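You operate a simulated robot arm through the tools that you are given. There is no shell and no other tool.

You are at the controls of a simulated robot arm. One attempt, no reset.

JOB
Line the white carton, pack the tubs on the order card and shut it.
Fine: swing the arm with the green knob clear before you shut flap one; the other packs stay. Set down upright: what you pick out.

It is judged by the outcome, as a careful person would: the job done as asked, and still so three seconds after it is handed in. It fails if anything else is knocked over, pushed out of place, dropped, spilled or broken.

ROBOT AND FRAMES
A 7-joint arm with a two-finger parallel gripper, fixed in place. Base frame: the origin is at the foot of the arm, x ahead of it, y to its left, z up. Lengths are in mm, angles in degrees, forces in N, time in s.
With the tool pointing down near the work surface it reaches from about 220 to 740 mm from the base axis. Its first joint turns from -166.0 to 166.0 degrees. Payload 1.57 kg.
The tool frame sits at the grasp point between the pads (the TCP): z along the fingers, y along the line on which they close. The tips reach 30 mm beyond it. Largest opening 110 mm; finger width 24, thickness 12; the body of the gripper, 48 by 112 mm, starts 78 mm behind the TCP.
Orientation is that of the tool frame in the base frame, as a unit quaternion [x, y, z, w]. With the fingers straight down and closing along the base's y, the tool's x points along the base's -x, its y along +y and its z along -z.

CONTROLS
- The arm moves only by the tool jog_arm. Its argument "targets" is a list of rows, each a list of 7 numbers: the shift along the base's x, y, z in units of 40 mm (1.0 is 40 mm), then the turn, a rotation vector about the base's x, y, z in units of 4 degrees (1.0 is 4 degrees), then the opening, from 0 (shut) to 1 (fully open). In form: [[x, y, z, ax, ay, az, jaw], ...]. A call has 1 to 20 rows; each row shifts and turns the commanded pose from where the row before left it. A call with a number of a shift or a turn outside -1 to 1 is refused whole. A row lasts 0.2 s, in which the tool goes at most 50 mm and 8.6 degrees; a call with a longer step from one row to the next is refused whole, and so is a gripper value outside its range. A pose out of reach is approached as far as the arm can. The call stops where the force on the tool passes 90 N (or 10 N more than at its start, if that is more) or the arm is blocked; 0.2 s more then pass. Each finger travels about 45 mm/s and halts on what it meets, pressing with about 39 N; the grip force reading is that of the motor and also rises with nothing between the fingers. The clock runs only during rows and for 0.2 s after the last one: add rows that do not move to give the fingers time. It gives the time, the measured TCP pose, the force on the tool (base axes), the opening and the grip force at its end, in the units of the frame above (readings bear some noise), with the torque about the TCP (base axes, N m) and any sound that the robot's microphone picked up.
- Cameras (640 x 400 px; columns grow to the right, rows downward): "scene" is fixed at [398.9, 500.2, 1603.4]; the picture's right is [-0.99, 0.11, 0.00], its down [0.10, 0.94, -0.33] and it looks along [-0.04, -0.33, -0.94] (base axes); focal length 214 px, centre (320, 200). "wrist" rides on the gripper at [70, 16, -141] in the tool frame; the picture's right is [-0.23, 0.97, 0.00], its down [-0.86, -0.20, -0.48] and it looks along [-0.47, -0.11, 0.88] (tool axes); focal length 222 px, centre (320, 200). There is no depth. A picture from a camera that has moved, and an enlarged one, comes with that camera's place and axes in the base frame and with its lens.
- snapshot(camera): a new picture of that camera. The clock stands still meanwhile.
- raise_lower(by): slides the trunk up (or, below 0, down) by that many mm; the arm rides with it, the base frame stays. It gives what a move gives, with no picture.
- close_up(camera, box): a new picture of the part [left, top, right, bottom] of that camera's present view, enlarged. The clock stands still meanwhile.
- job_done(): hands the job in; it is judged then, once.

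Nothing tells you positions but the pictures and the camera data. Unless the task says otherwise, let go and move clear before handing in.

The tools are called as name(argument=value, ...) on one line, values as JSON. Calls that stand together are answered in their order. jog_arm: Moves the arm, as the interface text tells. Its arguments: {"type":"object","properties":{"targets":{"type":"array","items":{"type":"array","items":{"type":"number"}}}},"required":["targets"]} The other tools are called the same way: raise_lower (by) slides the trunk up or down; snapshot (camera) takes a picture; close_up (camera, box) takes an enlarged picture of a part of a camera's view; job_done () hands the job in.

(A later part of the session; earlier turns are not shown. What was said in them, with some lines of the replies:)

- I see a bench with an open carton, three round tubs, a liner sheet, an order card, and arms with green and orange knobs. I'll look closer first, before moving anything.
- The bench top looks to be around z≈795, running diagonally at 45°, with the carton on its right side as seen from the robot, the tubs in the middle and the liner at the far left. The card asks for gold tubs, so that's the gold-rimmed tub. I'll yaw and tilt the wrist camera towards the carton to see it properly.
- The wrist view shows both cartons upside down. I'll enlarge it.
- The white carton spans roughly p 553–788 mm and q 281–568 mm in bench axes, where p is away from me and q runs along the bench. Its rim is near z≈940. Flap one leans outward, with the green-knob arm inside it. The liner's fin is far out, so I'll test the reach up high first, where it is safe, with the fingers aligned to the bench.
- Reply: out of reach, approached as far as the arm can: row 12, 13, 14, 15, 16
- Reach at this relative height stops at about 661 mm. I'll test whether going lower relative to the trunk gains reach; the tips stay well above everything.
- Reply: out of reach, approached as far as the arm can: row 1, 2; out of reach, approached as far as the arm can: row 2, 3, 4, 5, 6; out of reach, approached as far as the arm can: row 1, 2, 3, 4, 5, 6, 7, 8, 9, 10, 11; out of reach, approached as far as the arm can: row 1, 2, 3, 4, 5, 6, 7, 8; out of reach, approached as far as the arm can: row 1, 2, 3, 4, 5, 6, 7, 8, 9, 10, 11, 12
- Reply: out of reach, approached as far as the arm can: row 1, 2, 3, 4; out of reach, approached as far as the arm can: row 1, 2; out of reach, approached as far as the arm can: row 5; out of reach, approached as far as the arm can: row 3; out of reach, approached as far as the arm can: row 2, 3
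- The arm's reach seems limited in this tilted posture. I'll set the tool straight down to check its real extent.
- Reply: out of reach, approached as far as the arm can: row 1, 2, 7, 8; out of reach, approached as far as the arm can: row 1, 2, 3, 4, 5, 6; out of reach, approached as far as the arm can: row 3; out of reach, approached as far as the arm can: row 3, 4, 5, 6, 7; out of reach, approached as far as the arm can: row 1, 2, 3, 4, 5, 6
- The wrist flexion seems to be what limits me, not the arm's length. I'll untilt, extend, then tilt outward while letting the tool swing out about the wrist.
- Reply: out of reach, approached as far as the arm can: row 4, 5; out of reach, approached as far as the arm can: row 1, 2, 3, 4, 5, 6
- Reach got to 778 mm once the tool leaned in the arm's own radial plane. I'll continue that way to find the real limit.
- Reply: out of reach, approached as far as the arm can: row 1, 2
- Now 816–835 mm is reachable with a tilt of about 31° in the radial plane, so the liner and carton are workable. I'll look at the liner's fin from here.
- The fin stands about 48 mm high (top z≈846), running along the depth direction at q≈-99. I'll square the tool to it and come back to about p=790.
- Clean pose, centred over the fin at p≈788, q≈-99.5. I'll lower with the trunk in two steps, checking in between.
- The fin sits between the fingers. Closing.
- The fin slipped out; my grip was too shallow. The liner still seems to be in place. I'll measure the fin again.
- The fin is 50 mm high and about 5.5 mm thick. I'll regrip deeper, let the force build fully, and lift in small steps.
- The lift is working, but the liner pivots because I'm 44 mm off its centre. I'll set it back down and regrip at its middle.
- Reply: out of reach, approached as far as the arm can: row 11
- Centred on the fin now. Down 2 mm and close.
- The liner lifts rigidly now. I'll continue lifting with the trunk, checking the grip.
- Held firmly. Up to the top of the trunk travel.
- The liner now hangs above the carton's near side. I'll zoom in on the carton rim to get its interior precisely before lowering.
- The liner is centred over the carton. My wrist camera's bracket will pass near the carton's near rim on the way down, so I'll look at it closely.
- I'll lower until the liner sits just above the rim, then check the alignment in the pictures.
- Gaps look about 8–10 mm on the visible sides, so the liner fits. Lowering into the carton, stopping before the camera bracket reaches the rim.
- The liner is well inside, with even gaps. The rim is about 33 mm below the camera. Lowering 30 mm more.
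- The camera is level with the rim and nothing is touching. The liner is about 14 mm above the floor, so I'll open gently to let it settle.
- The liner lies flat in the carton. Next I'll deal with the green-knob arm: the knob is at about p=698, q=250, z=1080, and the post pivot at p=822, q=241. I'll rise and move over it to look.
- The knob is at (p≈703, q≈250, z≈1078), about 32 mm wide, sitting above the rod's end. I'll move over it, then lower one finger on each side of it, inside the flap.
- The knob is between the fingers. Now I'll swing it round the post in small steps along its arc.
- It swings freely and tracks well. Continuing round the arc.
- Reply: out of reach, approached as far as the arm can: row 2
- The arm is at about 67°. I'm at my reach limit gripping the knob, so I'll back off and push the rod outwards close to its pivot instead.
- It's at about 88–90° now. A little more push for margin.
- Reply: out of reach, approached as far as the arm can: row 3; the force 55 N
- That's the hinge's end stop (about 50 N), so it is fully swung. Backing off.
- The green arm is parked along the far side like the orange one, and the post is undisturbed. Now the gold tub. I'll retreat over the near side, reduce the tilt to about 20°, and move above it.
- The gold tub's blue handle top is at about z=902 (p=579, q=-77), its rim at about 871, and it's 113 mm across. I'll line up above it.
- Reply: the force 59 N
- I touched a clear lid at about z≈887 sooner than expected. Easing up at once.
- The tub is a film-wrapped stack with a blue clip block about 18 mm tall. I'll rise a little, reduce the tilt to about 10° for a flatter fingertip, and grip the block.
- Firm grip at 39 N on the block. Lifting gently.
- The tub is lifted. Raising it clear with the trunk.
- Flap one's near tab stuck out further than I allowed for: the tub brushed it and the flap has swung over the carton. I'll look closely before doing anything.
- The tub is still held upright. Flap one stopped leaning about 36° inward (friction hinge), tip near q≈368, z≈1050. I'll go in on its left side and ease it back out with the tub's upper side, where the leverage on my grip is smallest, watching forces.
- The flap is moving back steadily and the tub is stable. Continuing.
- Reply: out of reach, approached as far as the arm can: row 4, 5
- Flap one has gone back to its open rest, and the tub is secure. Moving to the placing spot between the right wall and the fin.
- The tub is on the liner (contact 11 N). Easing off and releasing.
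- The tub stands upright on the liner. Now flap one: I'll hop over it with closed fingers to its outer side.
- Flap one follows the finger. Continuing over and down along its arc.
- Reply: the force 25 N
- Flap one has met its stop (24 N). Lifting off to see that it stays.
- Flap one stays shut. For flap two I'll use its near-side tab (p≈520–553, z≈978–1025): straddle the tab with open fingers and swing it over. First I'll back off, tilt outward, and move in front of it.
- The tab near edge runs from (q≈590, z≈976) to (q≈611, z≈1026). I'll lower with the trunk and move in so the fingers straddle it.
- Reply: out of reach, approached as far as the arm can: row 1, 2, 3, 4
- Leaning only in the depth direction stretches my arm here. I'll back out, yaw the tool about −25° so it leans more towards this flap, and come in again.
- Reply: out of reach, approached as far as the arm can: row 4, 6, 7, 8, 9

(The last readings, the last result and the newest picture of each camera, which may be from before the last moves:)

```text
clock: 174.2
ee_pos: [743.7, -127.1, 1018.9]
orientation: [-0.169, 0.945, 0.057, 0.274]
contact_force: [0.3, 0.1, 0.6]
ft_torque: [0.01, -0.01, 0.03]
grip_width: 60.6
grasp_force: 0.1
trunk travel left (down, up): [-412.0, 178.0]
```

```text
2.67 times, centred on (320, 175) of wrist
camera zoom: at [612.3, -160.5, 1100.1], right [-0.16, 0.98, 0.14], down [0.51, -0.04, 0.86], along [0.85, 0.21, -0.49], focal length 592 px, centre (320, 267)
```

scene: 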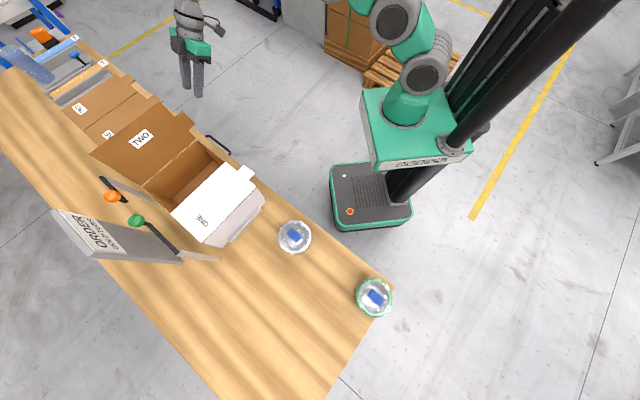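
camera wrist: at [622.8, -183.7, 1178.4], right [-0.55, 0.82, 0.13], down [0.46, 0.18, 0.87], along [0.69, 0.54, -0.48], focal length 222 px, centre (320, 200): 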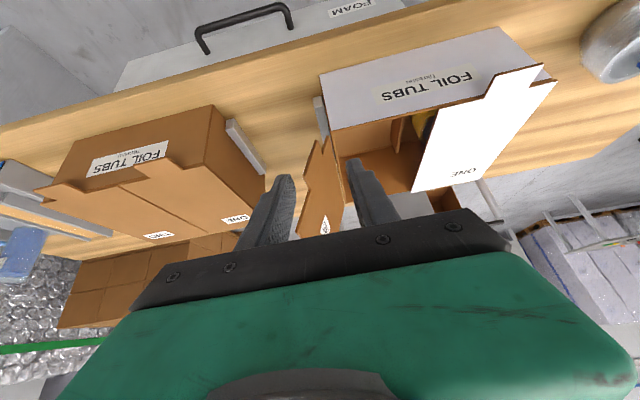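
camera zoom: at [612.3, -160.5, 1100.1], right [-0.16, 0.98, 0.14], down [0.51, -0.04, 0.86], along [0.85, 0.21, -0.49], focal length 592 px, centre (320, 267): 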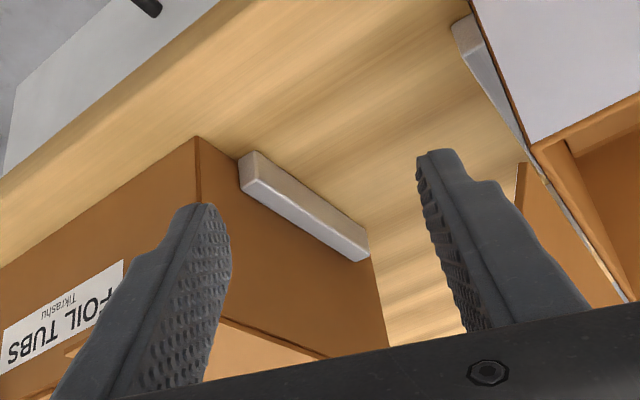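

jog_arm(targets=[[-0.2, 0.2, 0, 0, 0, 0, 0.55], [-0.19, 0.19, 0, 0, 0, 0, 0.55], [0.3, 0.3, 0, 0, 0, 0, 0.55], [0.3, 0.3, 0, 0, 0, 0, 0.55], [0, 0, 0, 0, 0, 0, 0.55]])

close_up(camera="wrist", box=[200, 100, 440, 250])

close_up(camera="scene", box=[90, 60, 250, 170])

```text
clock: 175.4
ee_pos: [760.9, -88.8, 1020.5]
orientation: [-0.168, 0.945, 0.056, 0.274]
contact_force: [-0.4, -0.2, 1.1]
ft_torque: [0.01, 0.0, 0.02]
grip_width: 60.2
grasp_force: 0.1
out of reach, approached as far as the arm can: row 2
trunk travel left (down, up): [-412.0, 178.0]
```

```text
2.67 times, centred on (320, 175) of wrist
camera zoom: at [630.2, -122.0, 1100.9], right [-0.16, 0.98, 0.14], down [0.51, -0.04, 0.86], along [0.85, 0.21, -0.49], focal length 592 px, centre (320, 267)
```

zoom: 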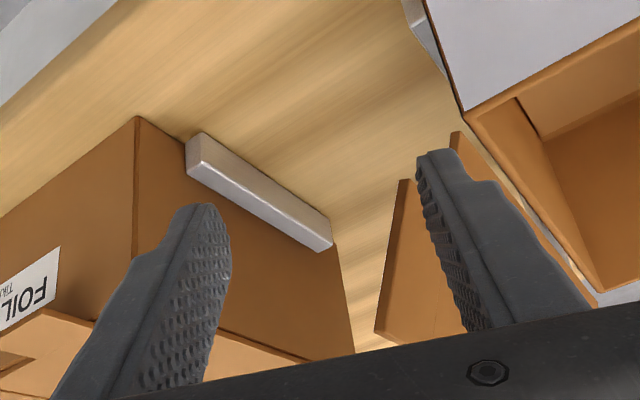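

```text
3.64 times, centred on (170, 115) of scene
camera zoom: at [398.9, 500.2, 1603.4], right [-0.99, 0.11, 0.0], down [0.1, 0.94, -0.33], along [-0.04, -0.33, -0.94], focal length 780 px, centre (866, 509)
```

zoom: 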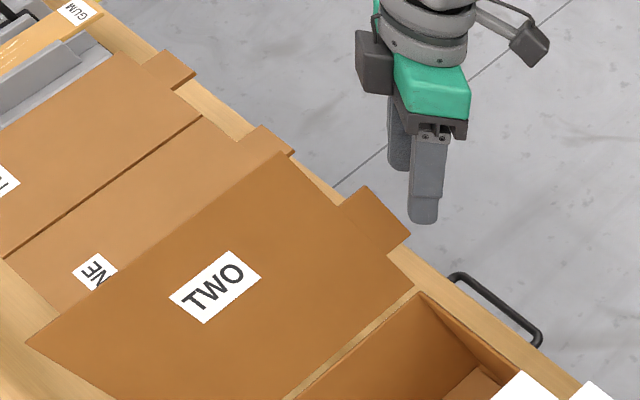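

jog_arm(targets=[[0.2, 0.26, 0, 0, 0, 0, 0.55], [0.27, 0.33, 0, 0, 0, 0, 0.55], [0.27, 0.33, 0, 0, 0, 0, 0.55], [0, 0, 0, 0, 0, 0, 0.55]])

close_up(camera="wrist", box=[200, 100, 440, 250])

close_up(camera="scene", box=[90, 60, 250, 170])

```text
clock: 176.4
ee_pos: [792.2, -53.9, 1019.4]
orientation: [-0.168, 0.945, 0.057, 0.274]
contact_force: [0.4, 0.2, 0.0]
ft_torque: [-0.02, 0.02, 0.0]
grip_width: 60.7
grasp_force: 0.2
trunk travel left (down, up): [-412.0, 178.0]
```

```text
2.67 times, centred on (320, 175) of wrist
camera zoom: at [660.0, -87.5, 1101.1], right [-0.16, 0.98, 0.14], down [0.51, -0.04, 0.86], along [0.85, 0.21, -0.49], focal length 592 px, centre (320, 267)
```

zoom: 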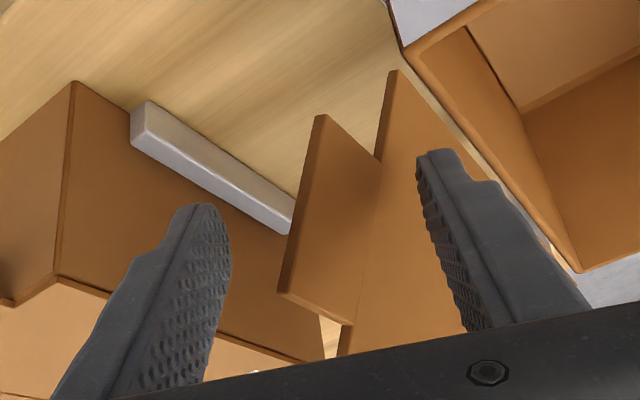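

```text
3.64 times, centred on (170, 115) of scene
camera zoom: at [398.9, 500.2, 1603.4], right [-0.99, 0.11, 0.0], down [0.1, 0.94, -0.33], along [-0.04, -0.33, -0.94], focal length 780 px, centre (866, 509)
```

zoom: 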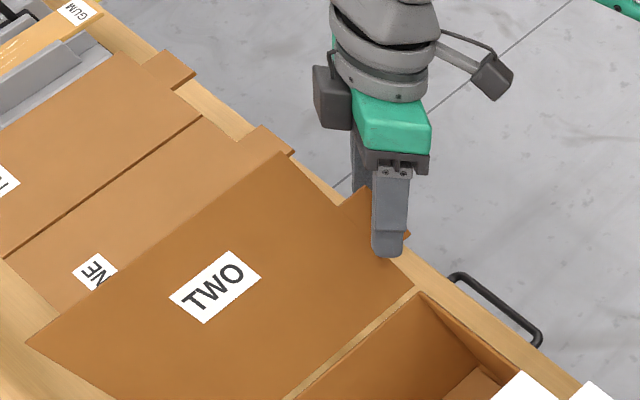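

The tab sits between my fingers. I'll sweep it inwards slowly.

jog_arm(targets=[[0.14, 0.14, 0, 0, 0, 0, 0.55], [-0.15, 0.15, 0, 0, 0, 0, 0.55], [-0.2, 0.2, 0, 0, 0, 0, 0.55], [-0.2, 0.2, 0, 0, 0, 0, 0.55], [-0.2, 0.2, 0, 0, 0, 0, 0.55], [-0.15, 0.15, 0, 0, 0, 0, 0.55], [0, 0, 0, 0, 0, 0, 0.55]])

close_up(camera="wrist", box=[200, 100, 440, 250])

close_up(camera="scene", box=[90, 60, 250, 170])

```text
clock: 178.0
ee_pos: [758.0, -10.0, 1020.3]
orientation: [-0.169, 0.945, 0.057, 0.274]
contact_force: [-0.3, -0.2, -0.3]
ft_torque: [0.02, -0.01, 0.04]
grip_width: 60.9
grasp_force: 0.0
trunk travel left (down, up): [-412.0, 178.0]
```

```text
2.67 times, centred on (320, 175) of wrist
camera zoom: at [628.2, -44.1, 1102.3], right [-0.16, 0.98, 0.14], down [0.51, -0.04, 0.86], along [0.85, 0.21, -0.49], focal length 592 px, centre (320, 267)
```

zoom: 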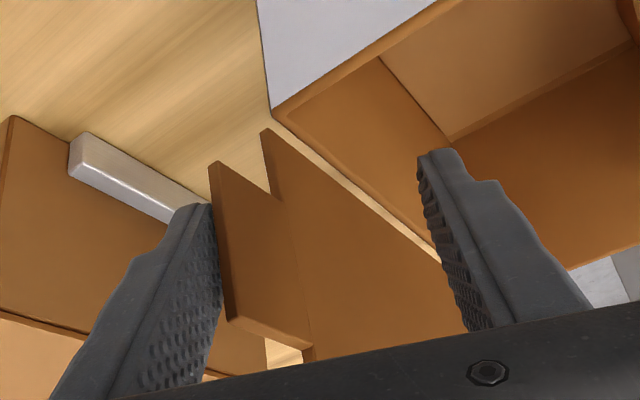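

```text
3.64 times, centred on (170, 115) of scene
camera zoom: at [398.9, 500.2, 1603.4], right [-0.99, 0.11, 0.0], down [0.1, 0.94, -0.33], along [-0.04, -0.33, -0.94], focal length 780 px, centre (866, 509)
```

zoom: 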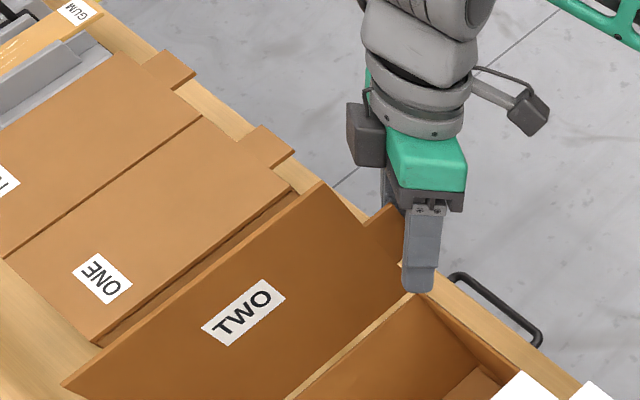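

jog_arm(targets=[[-0.15, 0.15, 0, 0, 0, 0, 0.55], [-0.2, 0.2, 0, 0, 0, 0, 0.55], [-0.2, 0.2, 0, 0, 0, 0, 0.55], [-0.2, 0.2, 0, 0, 0, 0, 0.55], [-0.2, 0.2, 0, 0, 0, 0, 0.55], [-0.15, 0.15, 0, 0, 0, 0, 0.55], [0, 0, 0, 0, 0, 0, 0.55]])

close_up(camera="wrist", box=[200, 100, 440, 250])

close_up(camera="scene", box=[90, 80, 250, 190])

```text
clock: 179.6
ee_pos: [749.1, 33.6, 1024.6]
orientation: [-0.167, 0.945, 0.057, 0.275]
contact_force: [1.1, -1.4, 1.9]
ft_torque: [-0.21, -0.3, 0.14]
grip_width: 62.3
grasp_force: 3.3
out of reach, approached as far as the arm can: row 2, 3, 4, 5, 6
trunk travel left (down, up): [-412.0, 178.0]
```

```text
2.67 times, centred on (320, 175) of wrist
camera zoom: at [618.1, -0.1, 1106.1], right [-0.16, 0.98, 0.14], down [0.51, -0.04, 0.86], along [0.85, 0.21, -0.49], focal length 592 px, centre (320, 267)
```

zoom: 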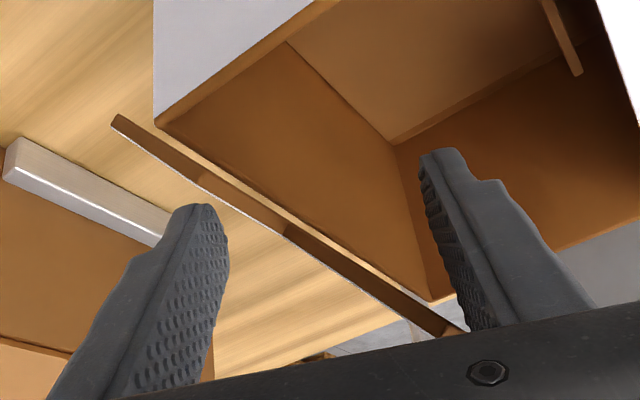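

```text
3.64 times, centred on (170, 135) of scene
camera zoom: at [398.9, 500.2, 1603.4], right [-0.99, 0.11, 0.0], down [0.1, 0.94, -0.33], along [-0.04, -0.33, -0.94], focal length 780 px, centre (866, 436)
```

zoom: 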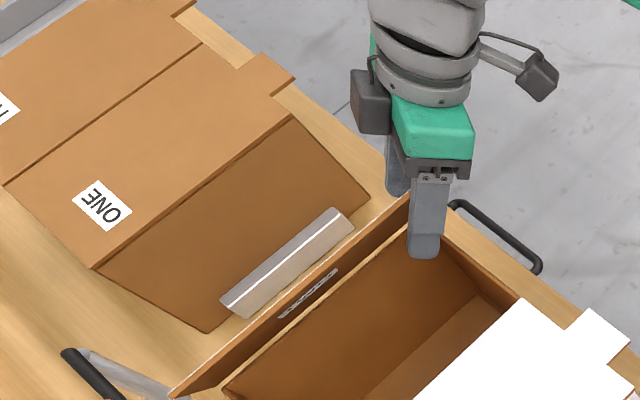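

Flap two is now leaning inward about 40°, lying between my fingers. I'll withdraw straight back from the tab.

jog_arm(targets=[[-0.15, -0.15, 0, 0, 0, 0, 0.55], [-0.2, -0.2, 0, 0, 0, 0, 0.55], [0, 0, 0, 0, 0, 0, 0.55]])

close_up(camera="wrist", box=[200, 100, 440, 250])

close_up(camera="scene", box=[90, 80, 250, 190])

```text
clock: 180.4
ee_pos: [748.3, 20.1, 1025.3]
orientation: [-0.168, 0.945, 0.057, 0.274]
contact_force: [0.0, 0.2, -0.2]
ft_torque: [0.02, 0.04, -0.02]
grip_width: 60.5
grasp_force: 0.0
out of reach, approached as far as the arm can: row 1, 2
trunk travel left (down, up): [-412.0, 178.0]
```

```text
2.67 times, centred on (320, 175) of wrist
camera zoom: at [618.1, -13.4, 1107.0], right [-0.16, 0.98, 0.14], down [0.51, -0.04, 0.86], along [0.85, 0.21, -0.49], focal length 592 px, centre (320, 267)
```

zoom: 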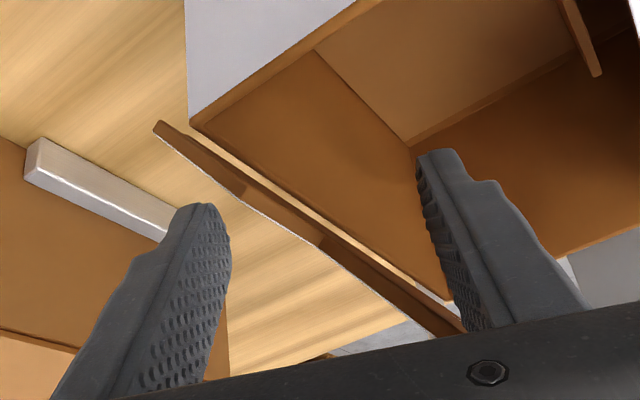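

```text
3.64 times, centred on (170, 135) of scene
camera zoom: at [398.9, 500.2, 1603.4], right [-0.99, 0.11, 0.0], down [0.1, 0.94, -0.33], along [-0.04, -0.33, -0.94], focal length 780 px, centre (866, 436)
```

zoom: 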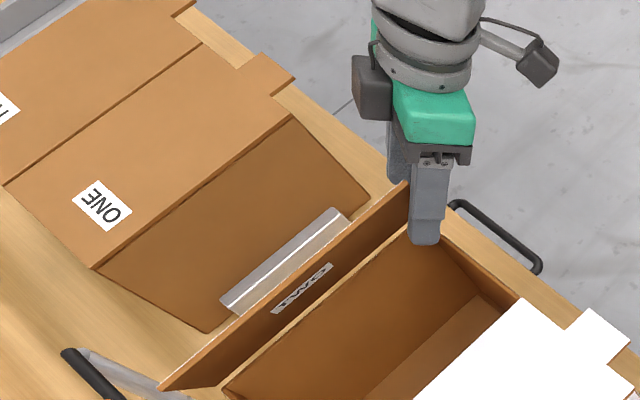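

The arm is at a wrist limit here, so I'll withdraw while reducing the tilt.

jog_arm(targets=[[-0.2, -0.2, -0.05, -0.37, 0.92, 0, 0.55], [-0.28, -0.28, -0.1, -0.37, 0.92, 0, 0.55], [-0.28, -0.28, -0.1, -0.37, 0.92, 0, 0.55], [-0.28, -0.28, -0.1, 0, 0, 0, 0.55], [0, 0, 0, 0, 0, 0, 0.55]])

close_up(camera="wrist", box=[200, 100, 440, 250])

close_up(camera="scene", box=[90, 80, 250, 190])

```text
clock: 181.6
ee_pos: [713.6, -20.6, 1013.7]
orientation: [-0.172, 0.969, 0.035, 0.175]
contact_force: [-0.6, -0.5, -0.3]
ft_torque: [0.01, -0.01, -0.02]
grip_width: 60.3
grasp_force: 0.0
out of reach, approached as far as the arm can: row 4
trunk travel left (down, up): [-412.0, 178.0]
```

```text
2.67 times, centred on (320, 175) of wrist
camera zoom: at [601.0, -48.1, 1122.4], right [-0.14, 0.99, 0.09], down [0.67, 0.03, 0.75], along [0.73, 0.16, -0.66], focal length 592 px, centre (320, 267)
```

zoom: 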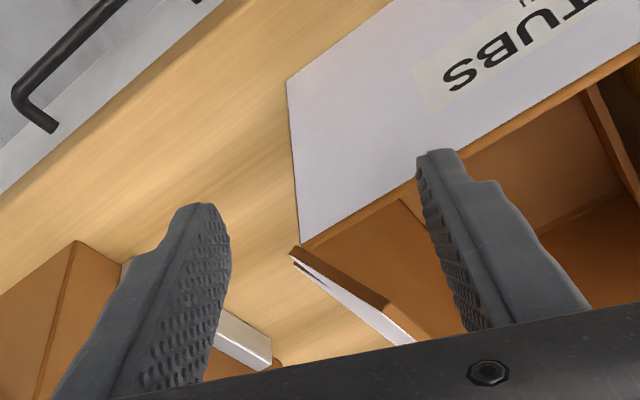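

```text
3.64 times, centred on (170, 135) of scene
camera zoom: at [398.9, 500.2, 1603.4], right [-0.99, 0.11, 0.0], down [0.1, 0.94, -0.33], along [-0.04, -0.33, -0.94], focal length 780 px, centre (866, 436)
```

zoom: 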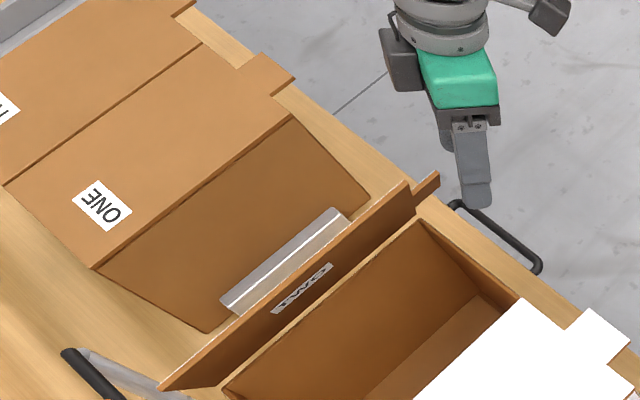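

Flap two now leans inward about 33° on its own. I'll close the fingers, rise, and come down on its outer side to press it shut.

raise_lower(by=144)

jog_arm(targets=[[0.3, 0.1, -0.3, 0, 0, 0, 0.2], [0.5, 0.2, -0.4, 0, 0, 0, 0], [0.5, 0.25, -0.4, 0, 0, 0, 0], [0.5, 0.25, -0.35, 0, 0, 0, 0], [0.1, 0.05, 0, 0, 0, 0, 0], [0, 0, 0, 0, 0, 0, 0], [0, 0, 0, 0, 0, 0, 0]])

snapshot(camera="wrist")

close_up(camera="scene", box=[90, 80, 250, 190])

```text
clock: 183.3
ee_pos: [713.0, -21.0, 1157.3]
orientation: [-0.173, 0.969, 0.037, 0.174]
contact_force: [0.4, -0.4, 0.0]
ft_torque: [-0.03, -0.02, 0.02]
grip_width: 60.5
grasp_force: 0.2
trunk travel left (down, up): [-556.0, 34.0]
```

```text
clock: 184.9
ee_pos: [788.6, 11.5, 1100.8]
orientation: [-0.172, 0.969, 0.034, 0.174]
contact_force: [0.9, 0.0, 0.1]
ft_torque: [-0.01, 0.0, 0.0]
grip_width: 0.1
grasp_force: 21.5
trunk travel left (down, up): [-556.0, 34.0]
```

```text
taken
camera wrist: at [676.3, -15.1, 1208.4], right [-0.14, 0.99, 0.09], down [0.67, 0.03, 0.75], along [0.73, 0.16, -0.66], focal length 222 px, centre (320, 200)
```

wrist: 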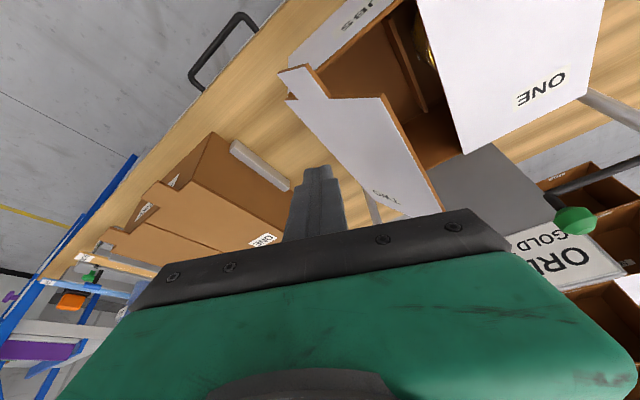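

```text
3.64 times, centred on (170, 135) of scene
camera zoom: at [398.9, 500.2, 1603.4], right [-0.99, 0.11, 0.0], down [0.1, 0.94, -0.33], along [-0.04, -0.33, -0.94], focal length 780 px, centre (866, 436)
```

zoom: 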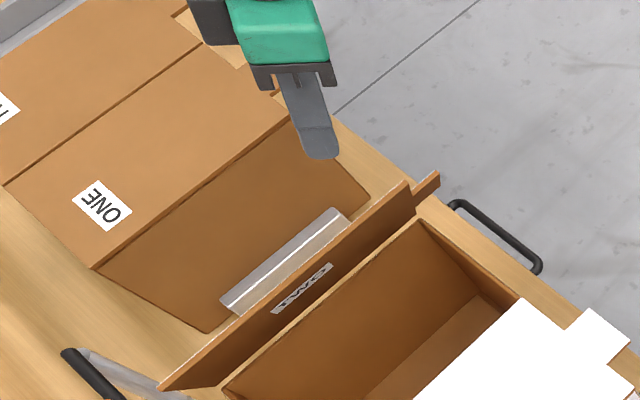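

jog_arm(targets=[[-0.08, 0.08, -0.5, 0, 0, 0, 0], [0, 0, -0.47, 0, 0, 0, 0], [-0.165, 0.165, -0.05, 0, 0, 0, 0], [-0.165, 0.165, -0.05, 0, 0, 0, 0], [-0.165, 0.165, -0.05, 0, 0, 0, 0], [-0.18, 0.18, -0.16, 0, 0, 0, 0], [-0.18, 0.18, -0.16, 0, 0, 0, 0], [0, 0, 0, 0, 0, 0, 0]])

snapshot(camera="wrist")

close_up(camera="scene", box=[90, 80, 250, 190])

```text
clock: 186.7
ee_pos: [752.7, 51.1, 1043.3]
orientation: [-0.173, 0.969, 0.036, 0.174]
contact_force: [0.4, 0.5, 0.2]
ft_torque: [0.02, -0.01, 0.0]
grip_width: 0.0
grasp_force: 20.8
trunk travel left (down, up): [-556.0, 34.0]
```

```text
taken
camera wrist: at [639.6, 24.1, 1151.5], right [-0.14, 0.99, 0.09], down [0.67, 0.03, 0.75], along [0.73, 0.16, -0.66], focal length 222 px, centre (320, 200)
```

wrist: 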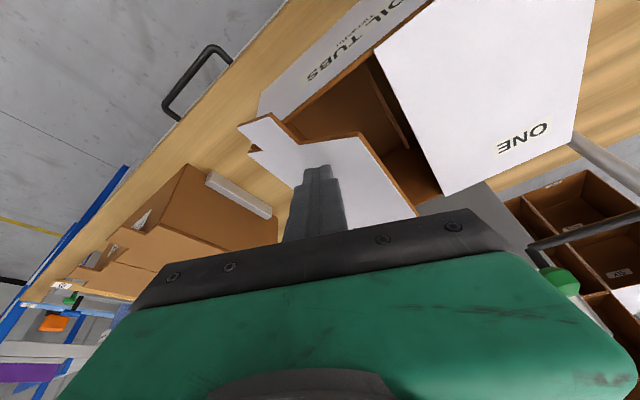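

```text
3.64 times, centred on (170, 135) of scene
camera zoom: at [398.9, 500.2, 1603.4], right [-0.99, 0.11, 0.0], down [0.1, 0.94, -0.33], along [-0.04, -0.33, -0.94], focal length 780 px, centre (866, 436)
```

zoom: 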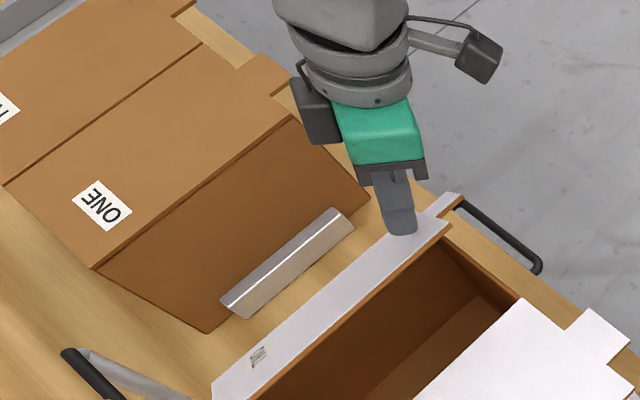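

Flap two is following. Continuing down its arc.

jog_arm(targets=[[-0.125, 0.125, -0.18, 0, 0, 0, 0], [-0.125, 0.125, -0.18, 0, 0, 0, 0], [-0.125, 0.125, -0.18, 0, 0, 0, 0], [-0.088, 0.088, -0.22, 0, 0, 0, 0], [-0.088, 0.088, -0.22, 0, 0, 0, 0], [-0.088, 0.088, -0.22, 0, 0, 0, 0], [0, 0, 0, 0, 0, 0, 0]])

snapshot(camera="wrist")

close_up(camera="scene", box=[110, 90, 270, 200])

```text
clock: 188.3
ee_pos: [754.1, 72.4, 1026.6]
orientation: [-0.173, 0.969, 0.038, 0.171]
contact_force: [0.1, 0.2, 0.9]
ft_torque: [-0.02, 0.01, -0.03]
grip_width: 0.0
grasp_force: 21.2
out of reach, approached as far as the arm can: row 2, 3, 4, 5, 6
trunk travel left (down, up): [-556.0, 34.0]
```

```text
taken
camera wrist: at [643.0, 44.7, 1134.6], right [-0.14, 0.99, 0.09], down [0.67, 0.03, 0.74], along [0.73, 0.16, -0.67], focal length 222 px, centre (320, 200)
```

wrist: 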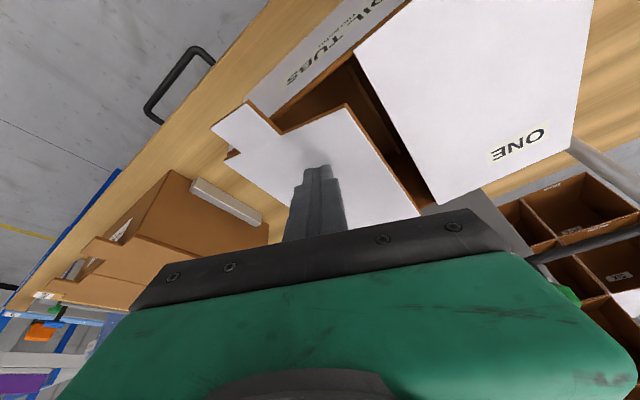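

```text
3.64 times, centred on (190, 145) of scene
camera zoom: at [398.9, 500.2, 1603.4], right [-0.99, 0.11, 0.0], down [0.1, 0.94, -0.33], along [-0.04, -0.33, -0.94], focal length 780 px, centre (793, 400)
```

zoom: 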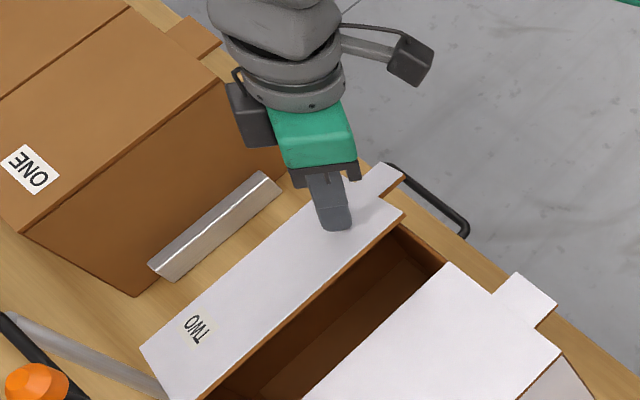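

I'll use the trunk to press straight down from here.

raise_lower(by=-30)

raise_lower(by=-16)

snapshot(camera="wrist")

close_up(camera="scene", box=[110, 90, 270, 200])

```text
clock: 189.1
ee_pos: [754.7, 71.8, 997.1]
orientation: [-0.173, 0.969, 0.038, 0.171]
contact_force: [-0.6, -0.4, -0.3]
ft_torque: [-0.01, 0.01, -0.02]
grip_width: 0.0
grasp_force: 20.7
trunk travel left (down, up): [-526.0, 64.0]
```

```text
clock: 189.7
ee_pos: [755.1, 72.2, 979.8]
orientation: [-0.174, 0.969, 0.039, 0.17]
contact_force: [0.3, 0.4, -0.3]
ft_torque: [0.04, 0.0, -0.03]
grip_width: 0.1
grasp_force: 21.6
trunk travel left (down, up): [-510.0, 80.0]
```

```text
taken
camera wrist: at [642.9, 44.4, 1088.7], right [-0.14, 0.99, 0.09], down [0.67, 0.03, 0.74], along [0.73, 0.16, -0.67], focal length 222 px, centre (320, 200)
```

wrist: 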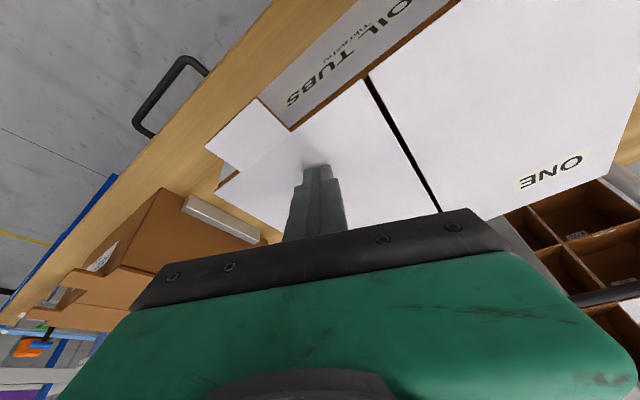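

```text
3.64 times, centred on (190, 145) of scene
camera zoom: at [398.9, 500.2, 1603.4], right [-0.99, 0.11, 0.0], down [0.1, 0.94, -0.33], along [-0.04, -0.33, -0.94], focal length 780 px, centre (793, 400)
```

zoom: 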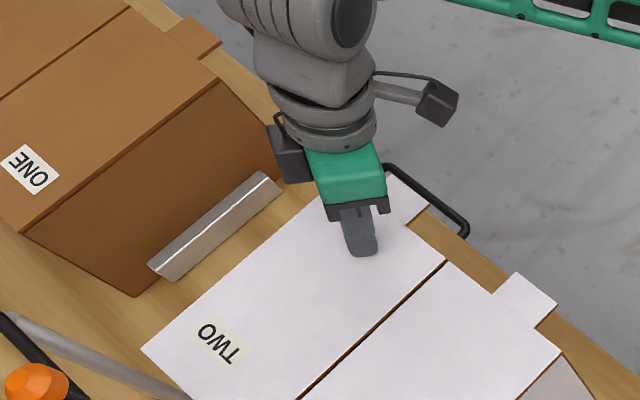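

Nearly flat. A few more millimetres until I feel the stop.

raise_lower(by=-5)

raise_lower(by=-3)

```text
clock: 190.2
ee_pos: [754.8, 72.1, 978.8]
orientation: [-0.173, 0.969, 0.038, 0.173]
contact_force: [1.5, 0.4, 12.6]
ft_torque: [-0.02, -0.07, 0.1]
grip_width: 0.0
grasp_force: 21.5
trunk travel left (down, up): [-505.0, 85.0]
```

```text
clock: 190.8
ee_pos: [753.9, 72.2, 975.8]
orientation: [-0.174, 0.968, 0.039, 0.175]
contact_force: [8.1, 0.0, 29.3]
ft_torque: [-0.01, -0.23, 0.1]
grip_width: 0.0
grasp_force: 21.2
trunk travel left (down, up): [-502.0, 88.0]
```

At the stop. Lifting away and checking both flaps.

raise_lower(by=85)

snapshot(camera="wrist")

close_up(camera="scene", box=[90, 100, 282, 240])

```text
clock: 192.0
ee_pos: [754.0, 71.9, 1056.7]
orientation: [-0.174, 0.969, 0.038, 0.17]
contact_force: [0.1, -0.1, -0.5]
ft_torque: [0.01, 0.03, 0.04]
grip_width: 0.0
grasp_force: 21.1
trunk travel left (down, up): [-587.0, 3.0]
```

```text
taken
camera wrist: at [643.0, 44.5, 1165.3], right [-0.14, 0.99, 0.09], down [0.67, 0.03, 0.74], along [0.73, 0.16, -0.67], focal length 222 px, centre (320, 200)
```

wrist: 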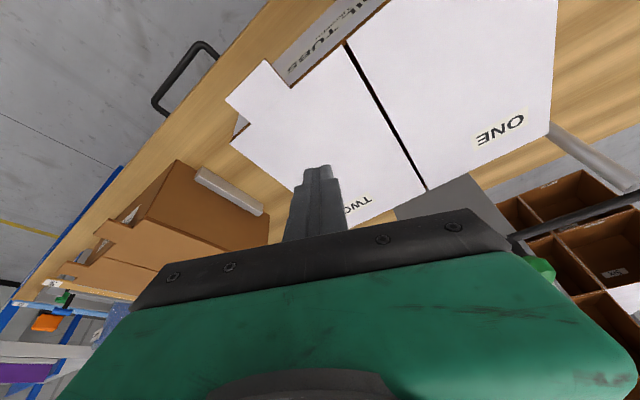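

```text
2.86 times, centred on (186, 170) of scene
camera zoom: at [398.9, 500.2, 1603.4], right [-0.99, 0.11, 0.0], down [0.1, 0.94, -0.33], along [-0.04, -0.33, -0.94], focal length 613 px, centre (703, 286)
```

zoom: 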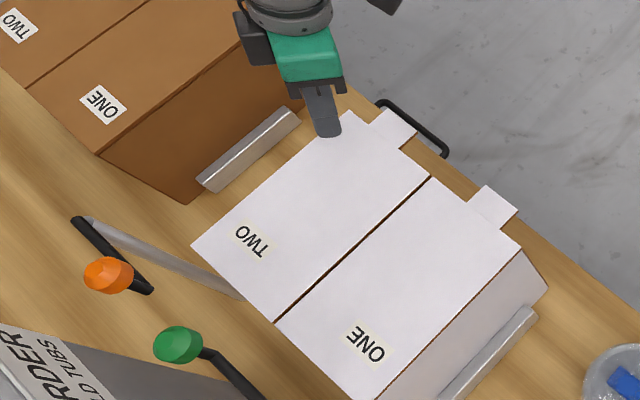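

Both flaps lie flat with the seam closed, just like the reference carton beside it. Moving the arm well clear, then a last check of everything.

jog_arm(targets=[[0, 0, 0.8, 0, 0, 0, 0], [-0.3, 0, 0.9, 0, 0, 0, 0], [-0.6, 0, 0.6, -0.37, 0.9, 0, 0], [-0.8, 0, 0, -0.37, 0.9, 0, 0], [-0.8, 0, 0, -0.37, 0.9, 0, 0], [-0.9, 0.2, 0, 0, 0, 0, 0], [-0.9, 0.2, 0, 0, 0, 0, 0], [-0.8, 0.2, 0, 0, 0, 0, 0], [0, 0, 0, 0, 0, 0, 0]])

snapshot(camera="scene")

snapshot(camera="wrist")

close_up(camera="scene", box=[90, 100, 282, 240])

```text
clock: 194.0
ee_pos: [635.4, 105.6, 1204.5]
orientation: [-0.176, 0.982, 0.017, 0.069]
contact_force: [-0.9, 0.8, 0.9]
ft_torque: [0.0, 0.01, 0.0]
grip_width: 0.0
grasp_force: 21.2
out of reach, approached as far as the arm can: row 4, 5, 6, 7, 8
trunk travel left (down, up): [-587.0, 3.0]
```

```text
taken
```

scene: 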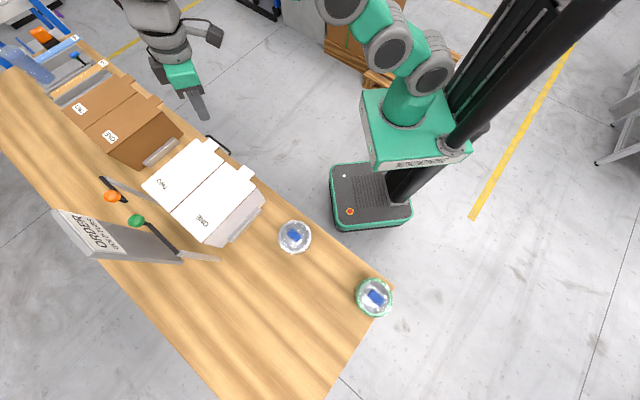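

```text
taken
camera wrist: at [547.0, 87.1, 1334.0], right [-0.13, 0.99, 0.04], down [0.8, 0.08, 0.59], along [0.58, 0.11, -0.8], focal length 222 px, centre (320, 200)
```

wrist: 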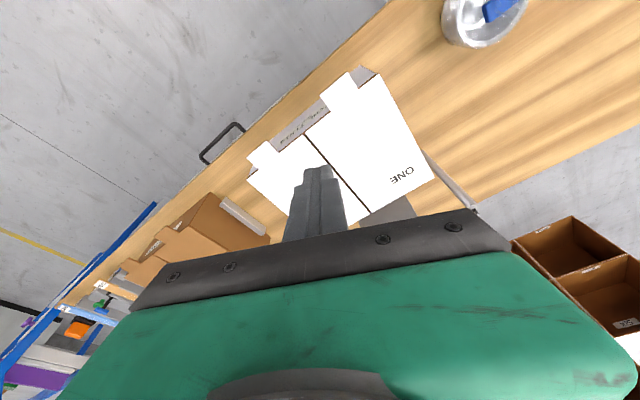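

```text
2.86 times, centred on (186, 170) of scene
camera zoom: at [398.9, 500.2, 1603.4], right [-0.99, 0.11, 0.0], down [0.1, 0.94, -0.33], along [-0.04, -0.33, -0.94], focal length 613 px, centre (703, 286)
```

zoom: 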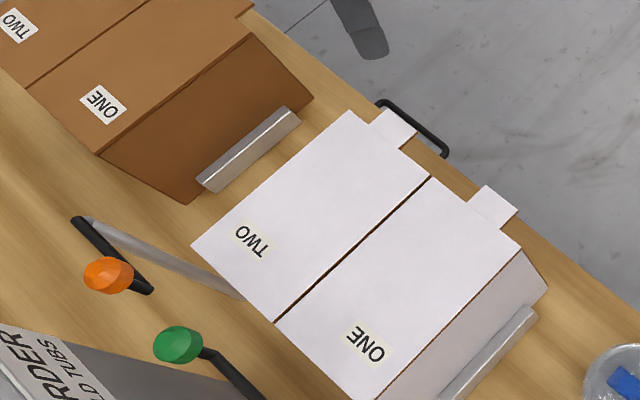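

Everything checks out. The white carton is lined and holds the gold tub upright, and both flaps are shut and staying shut. The green-knob arm is parked clear, the other tubs and the orange arm are where they started, and my arm is clear. Handing in.

job_done()

```text
The job is handed in.
```

The white carton is packed, shut and handed in. The liner lies flat on the floor, the gold tub stands upright on it, and flaps one and two are both closed and staying down.

- **Order card:** it asked for gold tubs, and there was only one on the bench. The white and green tubs were not moved.
- **Green-knob arm:** I swung it to its end stop along the far side before shutting flap one. It is clear of both flaps.
- **Extra movements:**
  - The liner slipped from my first grip and stayed in place. I regripped it at its centre, then let it drop about 14 mm onto the carton floor.
  - While feeling for a grip I pressed on the gold tub's film with about 60 N before easing off. I saw no damage.
  - While I was carrying the tub in, it brushed flap one and swung the flap partly shut. I eased the flap back open, placed the tub, then shut the flap properly.

In the last pictures the other tubs, the orange-knob arm and the brown carton look undisturbed, and my arm is clear of the bench.
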